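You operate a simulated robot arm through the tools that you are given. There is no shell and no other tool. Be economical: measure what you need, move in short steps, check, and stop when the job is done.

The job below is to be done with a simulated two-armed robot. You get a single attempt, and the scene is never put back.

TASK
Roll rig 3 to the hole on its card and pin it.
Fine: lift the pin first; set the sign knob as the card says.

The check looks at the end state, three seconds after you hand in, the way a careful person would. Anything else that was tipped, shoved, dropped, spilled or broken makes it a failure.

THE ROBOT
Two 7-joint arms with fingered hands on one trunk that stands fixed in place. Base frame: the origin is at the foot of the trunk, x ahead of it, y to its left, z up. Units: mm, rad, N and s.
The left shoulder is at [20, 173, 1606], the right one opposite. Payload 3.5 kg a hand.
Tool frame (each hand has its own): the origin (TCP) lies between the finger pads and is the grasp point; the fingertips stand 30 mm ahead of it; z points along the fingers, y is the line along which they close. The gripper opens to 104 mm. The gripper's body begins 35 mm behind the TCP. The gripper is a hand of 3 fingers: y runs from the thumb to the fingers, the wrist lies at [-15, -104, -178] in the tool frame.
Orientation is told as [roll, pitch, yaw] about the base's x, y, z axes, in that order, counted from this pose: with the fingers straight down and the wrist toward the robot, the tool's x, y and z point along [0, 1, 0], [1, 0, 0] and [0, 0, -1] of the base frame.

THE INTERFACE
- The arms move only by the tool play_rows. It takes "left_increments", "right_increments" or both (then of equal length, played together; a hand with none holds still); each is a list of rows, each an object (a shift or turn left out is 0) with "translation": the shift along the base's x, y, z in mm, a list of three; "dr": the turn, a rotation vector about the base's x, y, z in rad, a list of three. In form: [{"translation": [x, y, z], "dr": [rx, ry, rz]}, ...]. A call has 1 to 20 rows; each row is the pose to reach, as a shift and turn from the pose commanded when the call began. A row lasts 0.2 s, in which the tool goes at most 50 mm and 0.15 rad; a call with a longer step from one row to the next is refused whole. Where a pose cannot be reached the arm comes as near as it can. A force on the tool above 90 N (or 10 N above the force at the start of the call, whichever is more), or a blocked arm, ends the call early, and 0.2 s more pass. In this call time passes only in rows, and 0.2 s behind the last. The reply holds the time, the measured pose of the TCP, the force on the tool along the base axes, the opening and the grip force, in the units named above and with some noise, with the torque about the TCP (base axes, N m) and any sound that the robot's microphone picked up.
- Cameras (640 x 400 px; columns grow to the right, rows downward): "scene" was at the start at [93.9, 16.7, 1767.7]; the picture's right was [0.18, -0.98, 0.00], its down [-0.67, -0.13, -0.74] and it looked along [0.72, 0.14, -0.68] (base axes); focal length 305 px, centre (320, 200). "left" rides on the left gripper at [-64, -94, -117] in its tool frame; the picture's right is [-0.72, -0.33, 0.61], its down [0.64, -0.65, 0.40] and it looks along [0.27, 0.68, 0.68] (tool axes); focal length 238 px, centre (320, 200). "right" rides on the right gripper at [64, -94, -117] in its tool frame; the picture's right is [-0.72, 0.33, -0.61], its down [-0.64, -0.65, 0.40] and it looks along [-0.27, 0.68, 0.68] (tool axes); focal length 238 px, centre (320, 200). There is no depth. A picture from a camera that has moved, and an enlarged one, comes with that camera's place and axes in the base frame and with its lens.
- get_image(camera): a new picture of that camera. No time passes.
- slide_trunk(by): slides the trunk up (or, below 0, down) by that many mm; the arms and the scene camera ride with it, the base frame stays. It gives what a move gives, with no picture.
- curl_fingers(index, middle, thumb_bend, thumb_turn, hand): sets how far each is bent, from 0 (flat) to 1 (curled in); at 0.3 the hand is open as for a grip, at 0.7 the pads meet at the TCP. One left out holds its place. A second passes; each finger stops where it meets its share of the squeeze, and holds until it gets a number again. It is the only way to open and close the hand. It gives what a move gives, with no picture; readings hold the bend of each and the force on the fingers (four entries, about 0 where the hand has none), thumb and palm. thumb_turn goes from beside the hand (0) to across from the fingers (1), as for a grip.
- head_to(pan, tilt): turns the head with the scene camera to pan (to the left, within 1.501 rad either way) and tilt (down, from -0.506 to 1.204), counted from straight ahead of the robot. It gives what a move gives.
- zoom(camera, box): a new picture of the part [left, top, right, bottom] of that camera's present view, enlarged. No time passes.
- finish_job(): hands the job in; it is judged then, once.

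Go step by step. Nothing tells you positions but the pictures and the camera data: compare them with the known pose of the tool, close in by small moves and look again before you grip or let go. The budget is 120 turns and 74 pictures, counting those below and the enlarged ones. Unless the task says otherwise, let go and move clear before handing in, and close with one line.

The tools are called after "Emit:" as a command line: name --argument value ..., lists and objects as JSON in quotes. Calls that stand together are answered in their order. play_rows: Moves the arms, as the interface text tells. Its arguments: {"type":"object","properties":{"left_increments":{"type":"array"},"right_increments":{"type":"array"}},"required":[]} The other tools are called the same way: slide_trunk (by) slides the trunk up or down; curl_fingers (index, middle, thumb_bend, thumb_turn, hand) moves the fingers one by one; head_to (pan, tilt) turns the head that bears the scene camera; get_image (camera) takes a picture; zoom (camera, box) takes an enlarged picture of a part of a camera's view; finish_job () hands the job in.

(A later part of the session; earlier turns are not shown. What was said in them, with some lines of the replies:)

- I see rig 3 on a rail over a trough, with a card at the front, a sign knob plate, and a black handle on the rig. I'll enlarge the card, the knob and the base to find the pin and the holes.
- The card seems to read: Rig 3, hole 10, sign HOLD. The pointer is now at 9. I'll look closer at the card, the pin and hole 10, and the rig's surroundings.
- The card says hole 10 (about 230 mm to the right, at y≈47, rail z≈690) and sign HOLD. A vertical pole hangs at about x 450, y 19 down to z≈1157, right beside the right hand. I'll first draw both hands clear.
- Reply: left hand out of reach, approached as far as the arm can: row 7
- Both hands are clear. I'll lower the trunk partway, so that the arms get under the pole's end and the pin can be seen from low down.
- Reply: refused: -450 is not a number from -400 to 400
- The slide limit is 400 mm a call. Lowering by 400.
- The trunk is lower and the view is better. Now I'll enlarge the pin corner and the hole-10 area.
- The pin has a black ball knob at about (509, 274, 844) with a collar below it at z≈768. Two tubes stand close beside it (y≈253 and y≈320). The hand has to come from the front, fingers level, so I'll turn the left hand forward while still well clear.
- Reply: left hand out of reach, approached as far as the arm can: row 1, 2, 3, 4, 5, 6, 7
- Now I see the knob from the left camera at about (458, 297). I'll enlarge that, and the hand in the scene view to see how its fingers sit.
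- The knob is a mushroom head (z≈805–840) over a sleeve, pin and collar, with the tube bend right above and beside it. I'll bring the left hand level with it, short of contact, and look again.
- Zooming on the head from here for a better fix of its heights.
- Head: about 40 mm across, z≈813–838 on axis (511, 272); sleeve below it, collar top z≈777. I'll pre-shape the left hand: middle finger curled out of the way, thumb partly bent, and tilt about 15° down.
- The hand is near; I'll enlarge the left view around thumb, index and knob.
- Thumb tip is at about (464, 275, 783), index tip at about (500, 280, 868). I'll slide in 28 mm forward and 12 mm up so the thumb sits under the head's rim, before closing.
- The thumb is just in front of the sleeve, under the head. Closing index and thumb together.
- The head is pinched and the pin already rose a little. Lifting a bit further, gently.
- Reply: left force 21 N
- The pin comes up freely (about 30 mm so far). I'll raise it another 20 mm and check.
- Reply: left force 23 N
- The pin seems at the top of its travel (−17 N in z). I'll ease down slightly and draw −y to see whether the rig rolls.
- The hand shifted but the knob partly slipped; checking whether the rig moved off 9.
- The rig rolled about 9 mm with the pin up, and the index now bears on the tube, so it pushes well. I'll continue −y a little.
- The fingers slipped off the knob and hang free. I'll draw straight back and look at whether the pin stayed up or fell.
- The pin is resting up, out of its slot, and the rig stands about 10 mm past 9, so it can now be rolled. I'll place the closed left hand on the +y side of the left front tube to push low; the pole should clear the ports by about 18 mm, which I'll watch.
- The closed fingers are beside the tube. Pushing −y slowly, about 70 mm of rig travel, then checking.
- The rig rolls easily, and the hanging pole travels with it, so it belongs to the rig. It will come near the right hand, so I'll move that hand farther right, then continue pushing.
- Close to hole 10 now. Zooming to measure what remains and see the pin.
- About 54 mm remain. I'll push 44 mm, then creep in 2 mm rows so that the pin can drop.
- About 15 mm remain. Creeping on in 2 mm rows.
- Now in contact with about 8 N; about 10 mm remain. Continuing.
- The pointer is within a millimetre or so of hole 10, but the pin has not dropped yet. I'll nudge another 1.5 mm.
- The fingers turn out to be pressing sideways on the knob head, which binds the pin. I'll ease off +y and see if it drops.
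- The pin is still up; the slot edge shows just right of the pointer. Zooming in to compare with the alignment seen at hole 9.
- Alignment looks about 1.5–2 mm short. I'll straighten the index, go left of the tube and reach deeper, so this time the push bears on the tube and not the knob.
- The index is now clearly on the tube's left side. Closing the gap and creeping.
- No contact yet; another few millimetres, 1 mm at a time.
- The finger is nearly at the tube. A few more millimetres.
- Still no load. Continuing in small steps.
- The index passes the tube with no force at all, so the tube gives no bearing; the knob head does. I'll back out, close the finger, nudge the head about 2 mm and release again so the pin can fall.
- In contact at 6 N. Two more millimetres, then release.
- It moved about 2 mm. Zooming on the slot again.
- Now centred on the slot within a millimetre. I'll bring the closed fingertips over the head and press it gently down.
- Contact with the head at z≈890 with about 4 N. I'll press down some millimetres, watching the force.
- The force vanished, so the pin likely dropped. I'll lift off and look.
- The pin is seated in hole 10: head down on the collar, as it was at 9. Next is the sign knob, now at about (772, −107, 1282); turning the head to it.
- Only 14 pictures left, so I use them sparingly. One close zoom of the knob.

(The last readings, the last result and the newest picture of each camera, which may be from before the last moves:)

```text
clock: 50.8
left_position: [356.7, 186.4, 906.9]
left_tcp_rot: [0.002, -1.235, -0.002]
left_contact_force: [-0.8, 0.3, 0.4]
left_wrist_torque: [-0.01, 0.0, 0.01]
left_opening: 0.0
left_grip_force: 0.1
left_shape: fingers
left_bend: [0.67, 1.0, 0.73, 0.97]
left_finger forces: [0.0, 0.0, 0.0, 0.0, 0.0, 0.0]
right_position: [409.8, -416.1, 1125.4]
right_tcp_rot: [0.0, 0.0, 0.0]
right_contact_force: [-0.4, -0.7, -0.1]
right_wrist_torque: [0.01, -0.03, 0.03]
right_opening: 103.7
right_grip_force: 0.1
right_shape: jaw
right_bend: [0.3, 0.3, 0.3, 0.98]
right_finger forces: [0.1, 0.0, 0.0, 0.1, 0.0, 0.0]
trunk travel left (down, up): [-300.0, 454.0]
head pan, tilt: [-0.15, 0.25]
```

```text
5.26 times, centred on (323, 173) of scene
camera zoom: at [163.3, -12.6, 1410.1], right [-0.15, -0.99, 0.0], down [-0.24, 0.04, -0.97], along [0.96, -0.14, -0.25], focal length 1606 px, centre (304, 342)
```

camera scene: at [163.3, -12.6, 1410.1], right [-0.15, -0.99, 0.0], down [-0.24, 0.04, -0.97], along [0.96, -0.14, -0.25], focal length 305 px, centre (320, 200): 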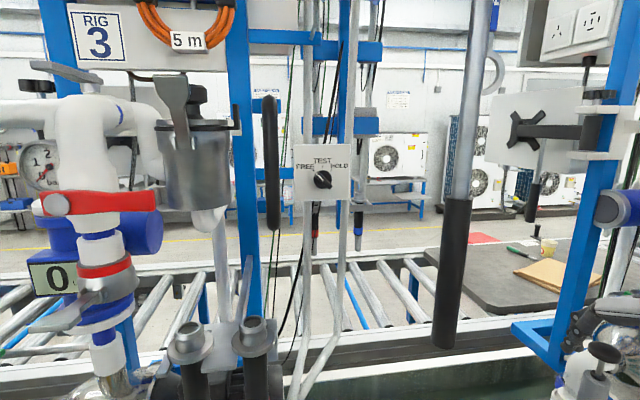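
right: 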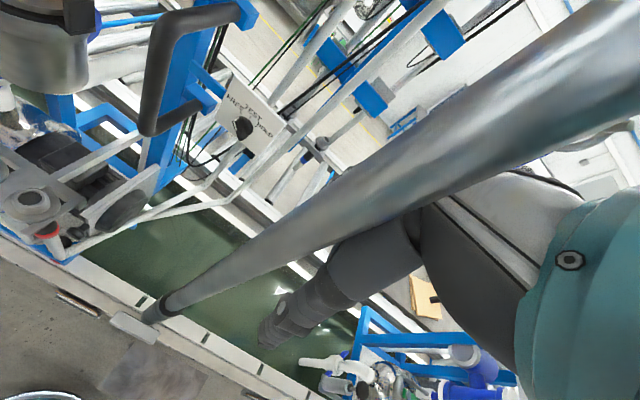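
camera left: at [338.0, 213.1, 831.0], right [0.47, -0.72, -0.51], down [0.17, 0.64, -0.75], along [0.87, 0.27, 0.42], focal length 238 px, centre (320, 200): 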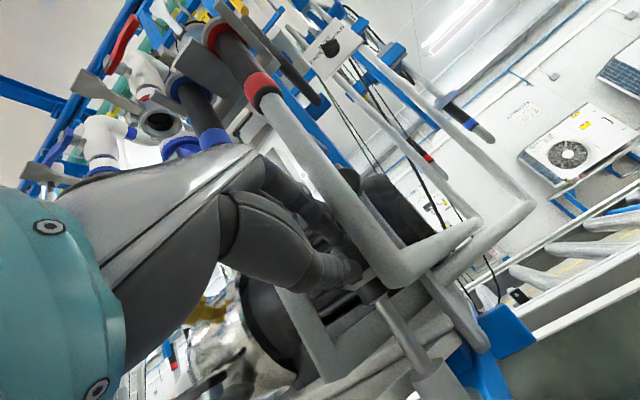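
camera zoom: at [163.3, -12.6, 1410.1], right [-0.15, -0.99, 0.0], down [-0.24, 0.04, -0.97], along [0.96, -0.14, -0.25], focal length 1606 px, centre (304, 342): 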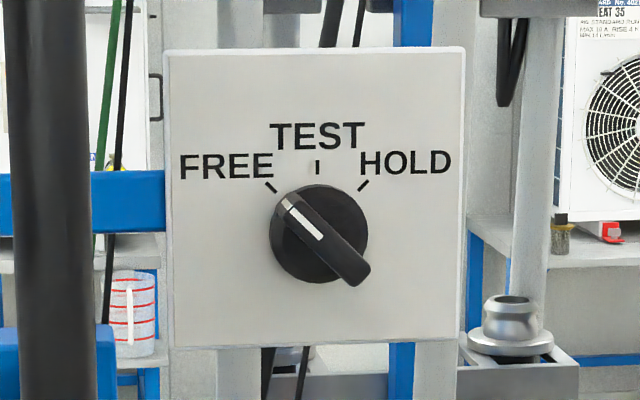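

The knob points to FREE and must turn 90° clockwise to HOLD. I plan to pinch it with the left hand, fingers level along +x, rolled −135°, then roll to −45°; the wrist then stays clear of the black handle. First I raise the trunk and level the hand well in front of the rig.

Emit:
slide_trunk --by 150

Emit:
play_rows --left_increments '[{"translation": [0, 0, 40], "dr": [0, -0.1, 0]}, {"translation": [0, 0, 80], "dr": [0, -0.2, 0]}, {"translation": [0, -20, 120], "dr": [0, -0.3, 0]}, {"translation": [10, -40, 150], "dr": [0, -0.335, 0]}, {"translation": [20, -60, 180], "dr": [0, -0.335, 0]}, {"translation": [30, -80, 210], "dr": [0, -0.335, 0]}, {"translation": [40, -110, 235], "dr": [0, -0.335, 0]}]'

Emit:
curl_fingers --hand "left" --index 0.45 --middle 0.45 --thumb_bend 0.45

```text
clock: 52.6
left_position: [357.3, 188.8, 1054.0]
left_tcp_rot: [0.0, -1.236, -0.002]
left_contact_force: [0.0, -0.4, -0.8]
left_wrist_torque: [0.04, 0.02, -0.02]
left_opening: 0.0
left_grip_force: 0.2
left_shape: fingers
left_bend: [0.67, 1.0, 0.73, 0.97]
left_finger forces: [0.0, 0.0, 0.1, 0.0, 0.0, 0.0]
right_position: [408.3, -416.9, 1276.6]
right_tcp_rot: [0.0, 0.003, 0.001]
right_contact_force: [-0.5, 0.1, -0.1]
right_wrist_torque: [0.02, 0.0, 0.01]
right_opening: 103.7
right_grip_force: 0.1
right_shape: jaw
right_bend: [0.3, 0.3, 0.3, 0.98]
right_finger forces: [0.1, 0.0, 0.0, 0.0, 0.1, 0.0]
trunk travel left (down, up): [-450.0, 304.0]
head pan, tilt: [-0.15, 0.25]
```

```text
clock: 54.2
left_position: [396.5, 75.5, 1289.4]
left_tcp_rot: [1.856, -1.569, -1.856]
left_contact_force: [0.9, -0.3, 0.3]
left_wrist_torque: [-0.02, 0.03, 0.0]
left_opening: 0.1
left_grip_force: 0.0
left_shape: fingers
left_bend: [0.68, 1.0, 0.73, 0.97]
left_finger forces: [0.0, 0.1, 0.1, 0.0, 0.1, 0.0]
right_position: [408.1, -417.8, 1275.0]
right_tcp_rot: [0.002, 0.0, 0.001]
right_contact_force: [0.0, 0.1, 1.0]
right_wrist_torque: [0.02, 0.01, 0.01]
right_opening: 103.5
right_grip_force: 0.0
right_shape: jaw
right_bend: [0.3, 0.3, 0.3, 0.98]
right_finger forces: [0.0, 0.1, 0.0, 0.0, 0.0, 0.0]
trunk travel left (down, up): [-450.0, 304.0]
head pan, tilt: [-0.15, 0.25]
```

```text
clock: 55.2
left_position: [396.2, 77.1, 1289.5]
left_tcp_rot: [2.399, -1.57, -2.4]
left_contact_force: [-0.3, 0.1, 1.4]
left_wrist_torque: [-0.02, 0.02, -0.01]
left_opening: 64.5
left_grip_force: 0.1
left_shape: fingers
left_bend: [0.45, 0.45, 0.45, 0.97]
left_finger forces: [0.0, 0.0, 0.1, 0.0, 0.0, 0.0]
right_position: [407.2, -416.9, 1275.3]
right_tcp_rot: [0.0, 0.001, 0.001]
right_contact_force: [0.8, -0.3, 0.2]
right_wrist_torque: [0.01, 0.03, 0.01]
right_opening: 103.8
right_grip_force: 0.1
right_shape: jaw
right_bend: [0.3, 0.3, 0.3, 0.98]
right_finger forces: [0.0, 0.0, 0.1, 0.0, 0.0, 0.0]
trunk travel left (down, up): [-450.0, 304.0]
head pan, tilt: [-0.15, 0.25]
```

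The hand is level (the roll/yaw readings are just gimbal). Rolling it −135° here.

Emit:
play_rows --left_increments '[{"dr": [-0.147, 0, 0]}, {"dr": [-0.294, 0, 0]}, {"dr": [-0.441, 0, 0]}, {"dr": [-0.588, 0, 0]}, {"dr": [-0.735, 0, 0]}, {"dr": [-0.882, 0, 0]}, {"dr": [-1.029, 0, 0]}, {"dr": [-1.176, 0, 0]}, {"dr": [-1.323, 0, 0]}, {"dr": [-1.47, 0, 0]}, {"dr": [-1.617, 0, 0]}, {"dr": [-1.764, 0, 0]}, {"dr": [-1.911, 0, 0]}, {"dr": [-2.058, 0, 0]}, {"dr": [-2.205, 0, 0]}, {"dr": [-2.356, 0, 0]}]'

```text
clock: 57.0
left_position: [404.5, 106.2, 1263.9]
left_tcp_rot: [-1.578, -0.555, 1.616]
left_contact_force: [0.1, -1.0, -0.3]
left_wrist_torque: [0.04, -0.01, 0.02]
left_opening: 64.5
left_grip_force: 0.0
left_shape: fingers
left_bend: [0.45, 0.45, 0.45, 0.97]
left_finger forces: [0.1, 0.1, 0.0, 0.0, 0.0, 0.0]
right_position: [408.3, -417.0, 1274.9]
right_tcp_rot: [0.0, 0.002, -0.001]
right_contact_force: [-0.1, 0.1, 0.5]
right_wrist_torque: [0.01, 0.05, 0.0]
right_opening: 103.7
right_grip_force: 0.0
right_shape: jaw
right_bend: [0.3, 0.3, 0.3, 0.98]
right_finger forces: [0.1, 0.1, 0.0, 0.1, 0.1, 0.1]
trunk travel left (down, up): [-450.0, 304.0]
head pan, tilt: [-0.15, 0.25]
stopped in row 9 (left hand): the arm was blocked; the commanded pose is now the measured one
```

Rolling stops at about −58° (arm limit), so pinching perpendicular to the ridge is out. Instead I'll push the pointer's upper end around with a straight index finger. I undo the roll, tilt the hand about 25° down, and point with the index.

Emit:
play_rows --left_increments '[{"dr": [0.145, 0, 0]}, {"dr": [0.29, 0, 0]}, {"dr": [0.435, 0, 0]}, {"dr": [0.58, 0, 0]}, {"dr": [0.725, 0, 0]}, {"dr": [0.87, 0, 0]}, {"dr": [1.015, 0, 0]}]'

Emit:
play_rows --left_increments '[{"translation": [0, -30, 0], "dr": [0, 0.146, 0]}, {"translation": [10, -70, 0], "dr": [0, 0.292, 0]}, {"translation": [30, -110, 0], "dr": [0, 0.436, 0]}, {"translation": [60, -145, 0], "dr": [0, 0.436, 0]}, {"translation": [90, -170, 0], "dr": [0, 0.436, 0]}, {"translation": [120, -185, 0], "dr": [0, 0.436, 0]}]'

Emit:
curl_fingers --hand "left" --index 0.3 --middle 1.0 --thumb_bend 0.8

Emit:
get_image --camera "scene"

```text
clock: 58.6
left_position: [403.7, 105.2, 1264.6]
left_tcp_rot: [-3.103, -1.534, 3.118]
left_contact_force: [1.0, 1.1, -0.3]
left_wrist_torque: [0.01, 0.01, -0.03]
left_opening: 64.3
left_grip_force: 0.1
left_shape: fingers
left_bend: [0.45, 0.45, 0.45, 0.97]
left_finger forces: [0.0, 0.1, 0.0, 0.0, 0.1, 0.1]
right_position: [408.3, -415.8, 1274.7]
right_tcp_rot: [0.001, 0.003, -0.002]
right_contact_force: [0.8, -0.7, -0.1]
right_wrist_torque: [0.0, -0.01, 0.01]
right_opening: 103.7
right_grip_force: 0.0
right_shape: jaw
right_bend: [0.3, 0.3, 0.3, 0.98]
right_finger forces: [0.1, 0.0, 0.0, 0.0, 0.0, 0.0]
trunk travel left (down, up): [-450.0, 304.0]
head pan, tilt: [-0.15, 0.25]
```

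```text
clock: 59.6
left_position: [447.0, 4.0, 1203.2]
left_tcp_rot: [0.545, -1.103, -0.487]
left_contact_force: [0.2, 0.1, -1.1]
left_wrist_torque: [0.02, -0.02, 0.0]
left_opening: 64.8
left_grip_force: 0.1
left_shape: fingers
left_bend: [0.45, 0.45, 0.45, 0.98]
left_finger forces: [0.0, 0.1, 0.1, 0.0, 0.0, 0.0]
right_position: [407.8, -416.7, 1275.0]
right_tcp_rot: [-0.001, 0.002, -0.001]
right_contact_force: [-1.1, -0.3, -0.6]
right_wrist_torque: [0.02, 0.02, -0.03]
right_opening: 103.9
right_grip_force: 0.0
right_shape: jaw
right_bend: [0.3, 0.3, 0.3, 0.98]
right_finger forces: [0.1, 0.0, 0.0, 0.1, 0.0, 0.0]
trunk travel left (down, up): [-450.0, 304.0]
head pan, tilt: [-0.15, 0.25]
stopped in row 4 (left hand): the arm was blocked; the commanded pose is now the measured one
```

```text
clock: 60.6
left_position: [446.2, 4.1, 1202.6]
left_tcp_rot: [0.545, -1.105, -0.484]
left_contact_force: [0.2, -0.3, 0.7]
left_wrist_torque: [-0.03, 0.05, 0.01]
left_opening: 34.4
left_grip_force: 0.1
left_shape: fingers
left_bend: [0.3, 1.0, 0.8, 0.98]
left_finger forces: [0.0, 0.0, 0.0, 0.1, 0.0, 0.0]
right_position: [408.2, -417.5, 1276.7]
right_tcp_rot: [0.0, 0.003, 0.0]
right_contact_force: [0.4, -1.0, 0.4]
right_wrist_torque: [-0.01, -0.03, -0.02]
right_opening: 103.5
right_grip_force: 0.1
right_shape: jaw
right_bend: [0.3, 0.3, 0.3, 0.98]
right_finger forces: [0.0, 0.1, 0.0, 0.1, 0.1, 0.1]
trunk travel left (down, up): [-450.0, 304.0]
head pan, tilt: [-0.15, 0.25]
```

```text
12 pictures are left
camera scene: at [122.2, -12.6, 1561.7], right [-0.15, -0.99, 0.0], down [-0.24, 0.04, -0.97], along [0.96, -0.14, -0.25], focal length 305 px, centre (320, 200)
```

scene: 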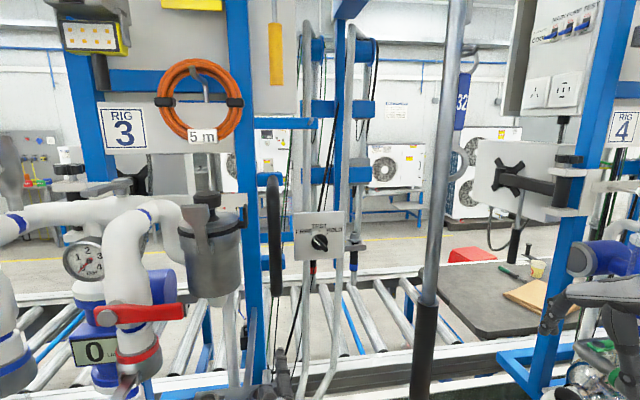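

The left arm is cramped when reaching across, so I'll use the right arm instead: from the right side of the pole, hand yawed left, pushing the pointer's tail (lower right) down and left. First I bring the left hand back and turn the right hand level.

Emit:
play_rows --left_increments '[{"translation": [-15, 30, 10]}, {"translation": [-30, 65, 20]}, {"translation": [-45, 100, 30]}, {"translation": [-50, 135, 30]}, {"translation": [-50, 170, 30]}, {"translation": [-50, 205, 30]}, {"translation": [-50, 230, 30]}, {"translation": [-50, 250, 30]}, {"translation": [-50, 250, 30]}]' --right_increments '[{"dr": [0, -0.145, 0]}, {"dr": [0, -0.29, 0]}, {"dr": [0, -0.435, 0]}, {"dr": [0, -0.58, 0]}, {"dr": [0, -0.725, 0]}, {"dr": [0, -0.87, 0]}, {"dr": [0, -1.015, 0]}, {"dr": [0, -1.16, 0]}, {"dr": [0, -1.27, 0]}]'

Emit:
play_rows --right_increments '[{"translation": [0, -5, 0], "dr": [0, 0, 0.145]}, {"translation": [0, -10, 0], "dr": [0, 0, 0.29]}, {"translation": [0, -10, 0], "dr": [0, 0, 0.435]}, {"translation": [0, -10, 0], "dr": [0, 0, 0.58]}, {"translation": [0, -10, 0], "dr": [0, 0, 0.7]}]'

Emit:
curl_fingers --hand "right" --index 0.3 --middle 1.0 --thumb_bend 0.8

```text
clock: 62.6
left_position: [410.5, 258.7, 1219.1]
left_tcp_rot: [0.54, -1.103, -0.482]
left_contact_force: [0.2, -0.3, -0.1]
left_wrist_torque: [0.02, 0.02, 0.01]
left_opening: 34.1
left_grip_force: 0.1
left_shape: fingers
left_bend: [0.3, 1.0, 0.8, 0.97]
left_finger forces: [0.1, 0.0, 0.0, 0.0, 0.1, 0.0]
left hand out of reach, approached as far as the arm can: row 4, 5, 6, 7, 8, 9
right_position: [407.5, -417.0, 1276.0]
right_tcp_rot: [-0.006, -1.272, 0.005]
right_contact_force: [-0.5, 0.2, 1.0]
right_wrist_torque: [-0.02, 0.02, -0.05]
right_opening: 103.8
right_grip_force: 0.0
right_shape: jaw
right_bend: [0.3, 0.3, 0.3, 0.98]
right_finger forces: [0.0, 0.1, 0.0, 0.1, 0.1, 0.1]
trunk travel left (down, up): [-450.0, 304.0]
head pan, tilt: [-0.15, 0.25]
```

```text
clock: 63.8
left_position: [411.0, 257.9, 1218.6]
left_tcp_rot: [0.542, -1.104, -0.482]
left_contact_force: [0.1, 0.4, 0.6]
left_wrist_torque: [0.0, -0.01, 0.03]
left_opening: 34.3
left_grip_force: 0.0
left_shape: fingers
left_bend: [0.3, 1.0, 0.8, 0.97]
left_finger forces: [0.1, 0.1, 0.0, 0.0, 0.1, 0.0]
right_position: [409.6, -427.5, 1275.3]
right_tcp_rot: [0.002, -1.27, 0.7]
right_contact_force: [0.0, 0.0, 0.5]
right_wrist_torque: [-0.01, -0.01, 0.02]
right_opening: 103.9
right_grip_force: 0.1
right_shape: jaw
right_bend: [0.3, 0.3, 0.3, 0.98]
right_finger forces: [0.0, 0.0, 0.0, 0.0, 0.1, 0.0]
trunk travel left (down, up): [-450.0, 304.0]
head pan, tilt: [-0.15, 0.25]
```

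```text
clock: 64.8
left_position: [410.3, 258.5, 1217.7]
left_tcp_rot: [0.541, -1.104, -0.483]
left_contact_force: [0.9, -0.1, 0.6]
left_wrist_torque: [0.01, 0.05, 0.01]
left_opening: 34.2
left_grip_force: 0.1
left_shape: fingers
left_bend: [0.3, 1.0, 0.8, 0.97]
left_finger forces: [0.0, 0.0, 0.0, 0.1, 0.0, 0.0]
right_position: [408.3, -426.3, 1276.2]
right_tcp_rot: [-0.001, -1.27, 0.7]
right_contact_force: [0.0, -0.4, -0.6]
right_wrist_torque: [0.02, 0.0, -0.02]
right_opening: 34.7
right_grip_force: 0.1
right_shape: fingers
right_bend: [0.3, 1.0, 0.8, 0.98]
right_finger forces: [0.1, 0.1, 0.1, 0.0, 0.1, 0.0]
trunk travel left (down, up): [-450.0, 304.0]
head pan, tilt: [-0.15, 0.25]
```

The right hand is level, yawed 40° left, index extended. Moving it round the right side of the pole to stand about 55 mm short of the plate, right of the knob.

Emit:
play_rows --right_increments '[{"translation": [38, 15, -4]}, {"translation": [76, 30, -8]}, {"translation": [114, 45, -12]}, {"translation": [152, 60, -16]}, {"translation": [190, 80, -17]}, {"translation": [210, 120, -17]}, {"translation": [228, 160, -17]}, {"translation": [243, 200, -17]}, {"translation": [252, 235, -17]}, {"translation": [257, 262, -17]}]'

Emit:
get_image --camera "right"

Emit:
zoom --camera "scene" --box '[260, 170, 420, 290]'

```text
clock: 67.0
left_position: [410.7, 256.7, 1217.6]
left_tcp_rot: [0.538, -1.105, -0.48]
left_contact_force: [0.3, 0.4, -0.4]
left_wrist_torque: [0.01, 0.0, -0.04]
left_opening: 34.1
left_grip_force: 0.2
left_shape: fingers
left_bend: [0.3, 1.0, 0.8, 0.97]
left_finger forces: [0.0, 0.0, 0.1, 0.0, 0.1, 0.0]
right_position: [663.3, -164.5, 1258.7]
right_tcp_rot: [-0.001, -1.27, 0.702]
right_contact_force: [0.2, 0.1, 0.2]
right_wrist_torque: [0.0, 0.0, -0.02]
right_opening: 34.5
right_grip_force: 0.0
right_shape: fingers
right_bend: [0.3, 1.0, 0.8, 0.98]
right_finger forces: [0.0, 0.1, 0.0, 0.0, 0.1, 0.0]
trunk travel left (down, up): [-450.0, 304.0]
head pan, tilt: [-0.15, 0.25]
```

```text
11 pictures are left
camera right: at [516.1, -205.2, 1203.5], right [0.09, -0.86, 0.49], down [0.56, -0.37, -0.74], along [0.82, 0.34, 0.45], focal length 238 px, centre (320, 200)
```

right: 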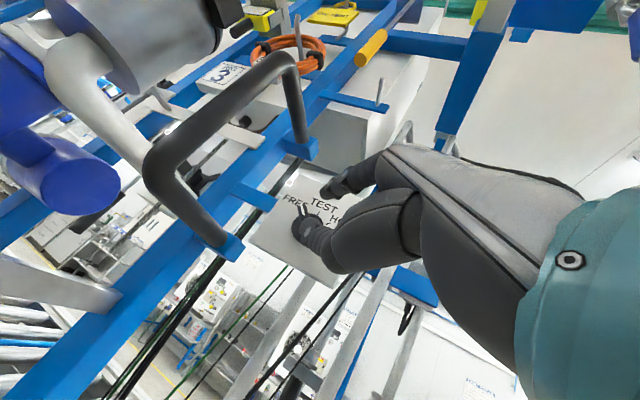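

```text
3.33 times, centred on (340, 230) of scene
camera zoom: at [122.4, -12.1, 1561.7], right [-0.15, -0.99, 0.0], down [-0.24, 0.04, -0.97], along [0.96, -0.14, -0.25], focal length 1017 px, centre (253, 100)
```

zoom: 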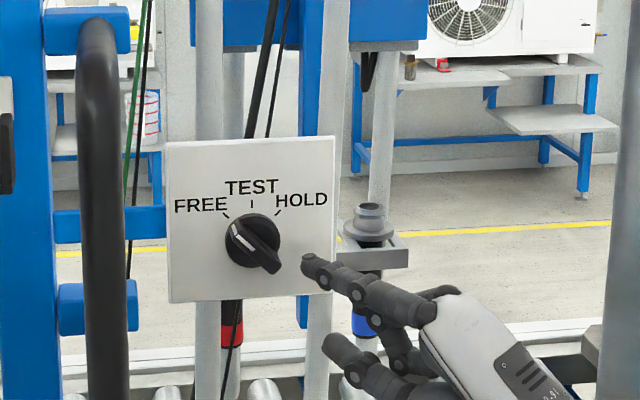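

Clear view: knob centre at about (764, −105, 1296), index tip at about (703, −133, 1304). I advance 50 mm toward the plate, staying right of the tail, then look.

Emit:
play_rows --right_increments '[{"translation": [15, 1, -1]}, {"translation": [30, 2, -2]}, {"translation": [42, 3, -3]}, {"translation": [50, 3, -3]}]'

Emit:
zoom --camera "scene" --box '[290, 200, 370, 260]'

Emit:
zoom --camera "right" --box '[240, 130, 400, 290]'

```text
clock: 68.0
left_position: [409.6, 257.1, 1218.7]
left_tcp_rot: [0.54, -1.104, -0.481]
left_contact_force: [0.3, -1.0, -0.1]
left_wrist_torque: [0.01, 0.02, 0.01]
left_opening: 34.1
left_grip_force: 0.1
left_shape: fingers
left_bend: [0.3, 1.0, 0.8, 0.97]
left_finger forces: [0.0, 0.1, 0.0, 0.0, 0.0, 0.0]
right_position: [714.1, -160.9, 1256.6]
right_tcp_rot: [-0.003, -1.27, 0.703]
right_contact_force: [-0.2, 1.4, 0.2]
right_wrist_torque: [0.01, 0.02, 0.02]
right_opening: 34.6
right_grip_force: 0.0
right_shape: fingers
right_bend: [0.3, 1.0, 0.8, 0.98]
right_finger forces: [0.0, 0.0, 0.1, 0.1, 0.0, 0.0]
trunk travel left (down, up): [-450.0, 304.0]
head pan, tilt: [-0.15, 0.25]
```

```text
6.67 times, centred on (330, 230) of scene
camera zoom: at [122.2, -12.6, 1561.7], right [-0.15, -0.99, 0.0], down [-0.24, 0.04, -0.97], along [0.96, -0.14, -0.25], focal length 2035 px, centre (253, 0)
```

zoom: 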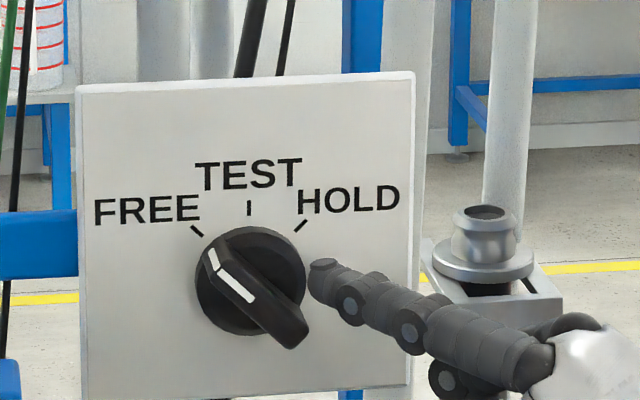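

```text
2.50 times, centred on (320, 210) of right
camera zoom: at [566.6, -202.4, 1199.9], right [0.09, -0.86, 0.49], down [0.56, -0.37, -0.74], along [0.82, 0.34, 0.45], focal length 596 px, centre (320, 175)
```

zoom: 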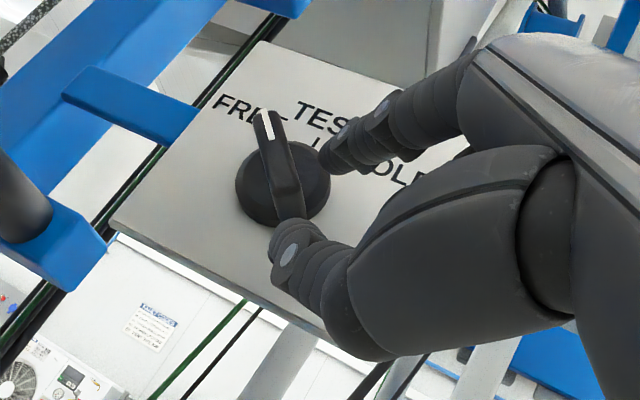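

The index tip is right beside the knob, about 5 mm short of the ridge's top. I go 12 mm deeper, then sweep the first part of the clockwise arc (down, then left).

Emit:
play_rows --right_increments '[{"translation": [6, 0, 0]}, {"translation": [12, 0, 0]}, {"translation": [12, 1, -6]}, {"translation": [12, 3, -11.6]}, {"translation": [12, 4.5, -15]}, {"translation": [12, 6, -18.5]}, {"translation": [12, 8, -21.5]}, {"translation": [12, 10.5, -24]}]'

Emit:
zoom --camera "scene" --box '[290, 200, 370, 260]'

```text
clock: 69.8
left_position: [411.0, 257.8, 1218.4]
left_tcp_rot: [0.541, -1.105, -0.482]
left_contact_force: [-0.1, 0.1, 0.2]
left_wrist_torque: [0.05, 0.0, 0.02]
left_opening: 34.3
left_grip_force: 0.2
left_shape: fingers
left_bend: [0.3, 1.0, 0.8, 0.97]
left_finger forces: [0.0, 0.0, 0.0, 0.1, 0.0, 0.0]
right_position: [726.4, -152.0, 1230.1]
right_tcp_rot: [-0.007, -1.268, 0.705]
right_contact_force: [-0.6, -0.6, 0.5]
right_wrist_torque: [-0.01, 0.0, -0.02]
right_opening: 34.7
right_grip_force: 0.2
right_shape: fingers
right_bend: [0.3, 1.0, 0.8, 0.98]
right_finger forces: [0.3, 0.0, 0.1, 0.0, 0.0, 0.1]
trunk travel left (down, up): [-450.0, 304.0]
head pan, tilt: [-0.15, 0.25]
```

```text
6.67 times, centred on (330, 230) of scene
camera zoom: at [122.0, -13.0, 1561.7], right [-0.15, -0.99, 0.0], down [-0.24, 0.04, -0.97], along [0.96, -0.14, -0.25], focal length 2035 px, centre (253, 0)
```

zoom: 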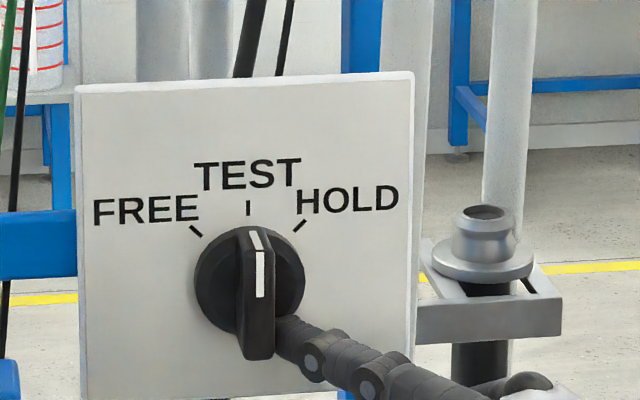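

It works: the pointer is at TEST. Continuing the arc leftward to HOLD.

Emit:
play_rows --right_increments '[{"translation": [0, 3, -2]}, {"translation": [0, 6.5, -3.2]}, {"translation": [0, 10, -4]}, {"translation": [0, 13.5, -4]}, {"translation": [0, 16, -3.5]}]'

Emit:
zoom --camera "scene" --box '[290, 200, 370, 260]'

```text
clock: 71.0
left_position: [411.6, 257.6, 1218.5]
left_tcp_rot: [0.541, -1.104, -0.481]
left_contact_force: [0.4, 0.5, 0.5]
left_wrist_torque: [-0.02, -0.01, 0.0]
left_opening: 34.3
left_grip_force: 0.0
left_shape: fingers
left_bend: [0.3, 1.0, 0.8, 0.97]
left_finger forces: [0.1, 0.0, 0.0, 0.0, 0.0, 0.0]
right_position: [726.5, -135.2, 1227.4]
right_tcp_rot: [0.0, -1.266, 0.699]
right_contact_force: [0.7, -2.4, -1.5]
right_wrist_torque: [0.04, 0.09, -0.05]
right_opening: 33.0
right_grip_force: 1.2
right_shape: fingers
right_bend: [0.31, 1.0, 0.8, 0.98]
right_finger forces: [2.4, 0.1, 0.0, 0.0, 0.0, 0.0]
trunk travel left (down, up): [-450.0, 304.0]
head pan, tilt: [-0.15, 0.25]
```

```text
6.67 times, centred on (330, 230) of scene
camera zoom: at [122.4, -12.9, 1561.6], right [-0.15, -0.99, 0.0], down [-0.24, 0.04, -0.97], along [0.96, -0.14, -0.25], focal length 2035 px, centre (253, 0)
```

zoom: 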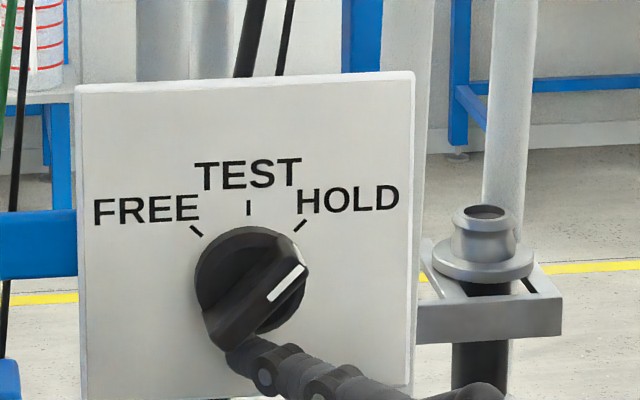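

The pointer now lies at HOLD. I back the finger off to the right and away from the plate, back around the pole, then check.

Emit:
play_rows --right_increments '[{"translation": [0, -4, -3]}, {"translation": [-8, -8, -4]}, {"translation": [-30, -14, -4]}, {"translation": [-60, -20, 0]}, {"translation": [-80, -50, 5]}, {"translation": [-100, -90, 10]}, {"translation": [-120, -130, 15]}, {"translation": [-130, -170, 20]}, {"translation": [-155, -205, 25]}, {"translation": [-190, -230, 30]}, {"translation": [-225, -255, 30]}, {"translation": [-260, -275, 30]}, {"translation": [-295, -285, 30]}]'

Emit:
zoom --camera "scene" --box '[290, 200, 370, 260]'

```text
clock: 73.8
left_position: [411.1, 258.8, 1218.8]
left_tcp_rot: [0.542, -1.107, -0.481]
left_contact_force: [-0.2, 0.3, -0.4]
left_wrist_torque: [0.0, 0.01, -0.01]
left_opening: 34.1
left_grip_force: 0.1
left_shape: fingers
left_bend: [0.3, 1.0, 0.8, 0.97]
left_finger forces: [0.1, 0.0, 0.0, 0.0, 0.0, 0.0]
right_position: [431.7, -420.2, 1259.4]
right_tcp_rot: [-0.004, -1.27, 0.704]
right_contact_force: [0.0, 0.4, 0.0]
right_wrist_torque: [0.01, -0.02, -0.01]
right_opening: 34.3
right_grip_force: 0.0
right_shape: fingers
right_bend: [0.3, 1.0, 0.8, 0.98]
right_finger forces: [0.1, 0.1, 0.0, 0.0, 0.0, 0.0]
trunk travel left (down, up): [-450.0, 304.0]
head pan, tilt: [-0.15, 0.25]
```

```text
6.67 times, centred on (330, 230) of scene
camera zoom: at [121.7, -12.4, 1561.7], right [-0.15, -0.99, 0.0], down [-0.24, 0.04, -0.97], along [0.96, -0.14, -0.25], focal length 2035 px, centre (253, 0)
```

zoom: 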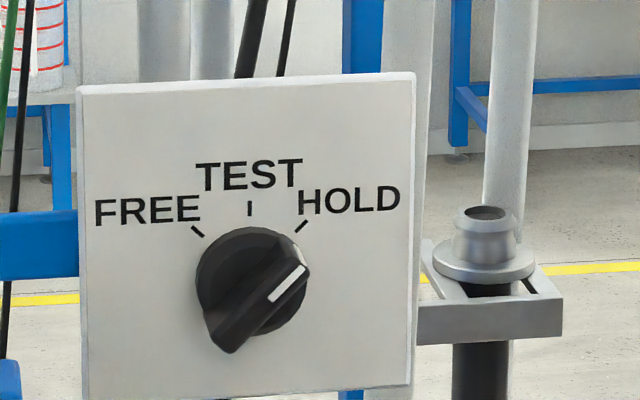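

The knob stands at HOLD. A last look down at the pin, hole 10 and the rest of the scene.

Emit:
head_to --pan 0.1 --tilt 0.95

Emit:
get_image --camera "scene"

```text
clock: 74.9
left_position: [411.1, 258.4, 1219.6]
left_tcp_rot: [0.541, -1.105, -0.479]
left_contact_force: [0.9, 0.1, 0.7]
left_wrist_torque: [0.0, 0.01, -0.01]
left_opening: 34.3
left_grip_force: 0.2
left_shape: fingers
left_bend: [0.3, 1.0, 0.8, 0.97]
left_finger forces: [0.0, 0.0, 0.0, 0.0, 0.1, 0.0]
right_position: [434.4, -420.3, 1258.8]
right_tcp_rot: [-0.001, -1.268, 0.702]
right_contact_force: [-0.5, -0.2, -0.3]
right_wrist_torque: [0.03, 0.0, -0.02]
right_opening: 34.6
right_grip_force: 0.1
right_shape: fingers
right_bend: [0.3, 1.0, 0.8, 0.98]
right_finger forces: [0.0, 0.1, 0.0, 0.1, 0.1, 0.0]
trunk travel left (down, up): [-450.0, 304.0]
head pan, tilt: [0.099, 0.949]
```

```text
4 pictures are left
camera scene: at [102.4, 8.5, 1501.1], right [0.1, -1.0, 0.0], down [-0.81, -0.08, -0.58], along [0.58, 0.06, -0.81], focal length 305 px, centre (320, 200)
```

scene: 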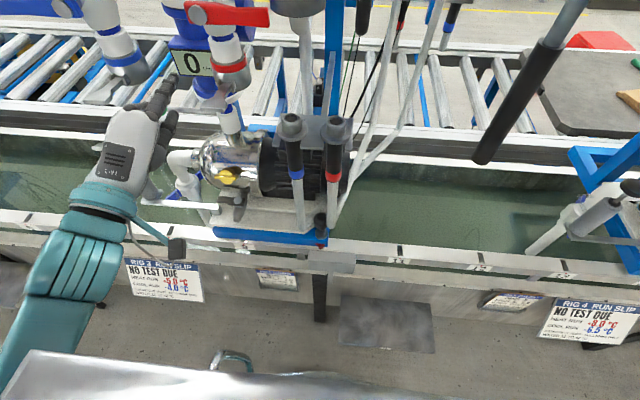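

Emit:
zoom --camera "scene" --box '[290, 195, 370, 285]'

```text
4.44 times, centred on (330, 240) of scene
camera zoom: at [102.4, 8.5, 1501.1], right [0.1, -1.0, 0.0], down [-0.81, -0.08, -0.58], along [0.58, 0.06, -0.81], focal length 1357 px, centre (276, 22)
```

zoom: 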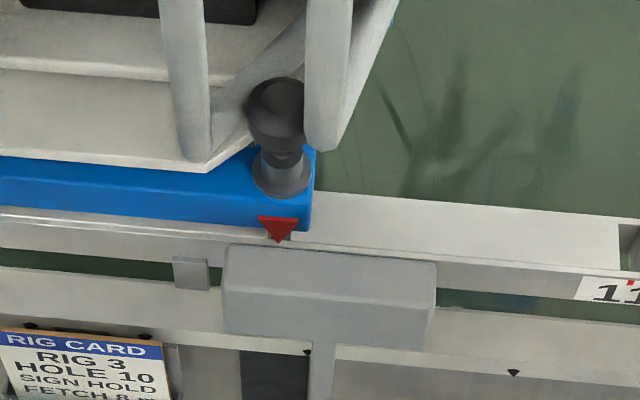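

The pin is seated at hole 10 with the pointer on its slot, the knob is on HOLD, and both hands are clear. Handing in.

Emit:
finish_job

```text
The job is handed in.
```

Rig 3 is at hole 10, the pin is dropped and seated, the sign knob is on HOLD, and I saw nothing else disturbed.
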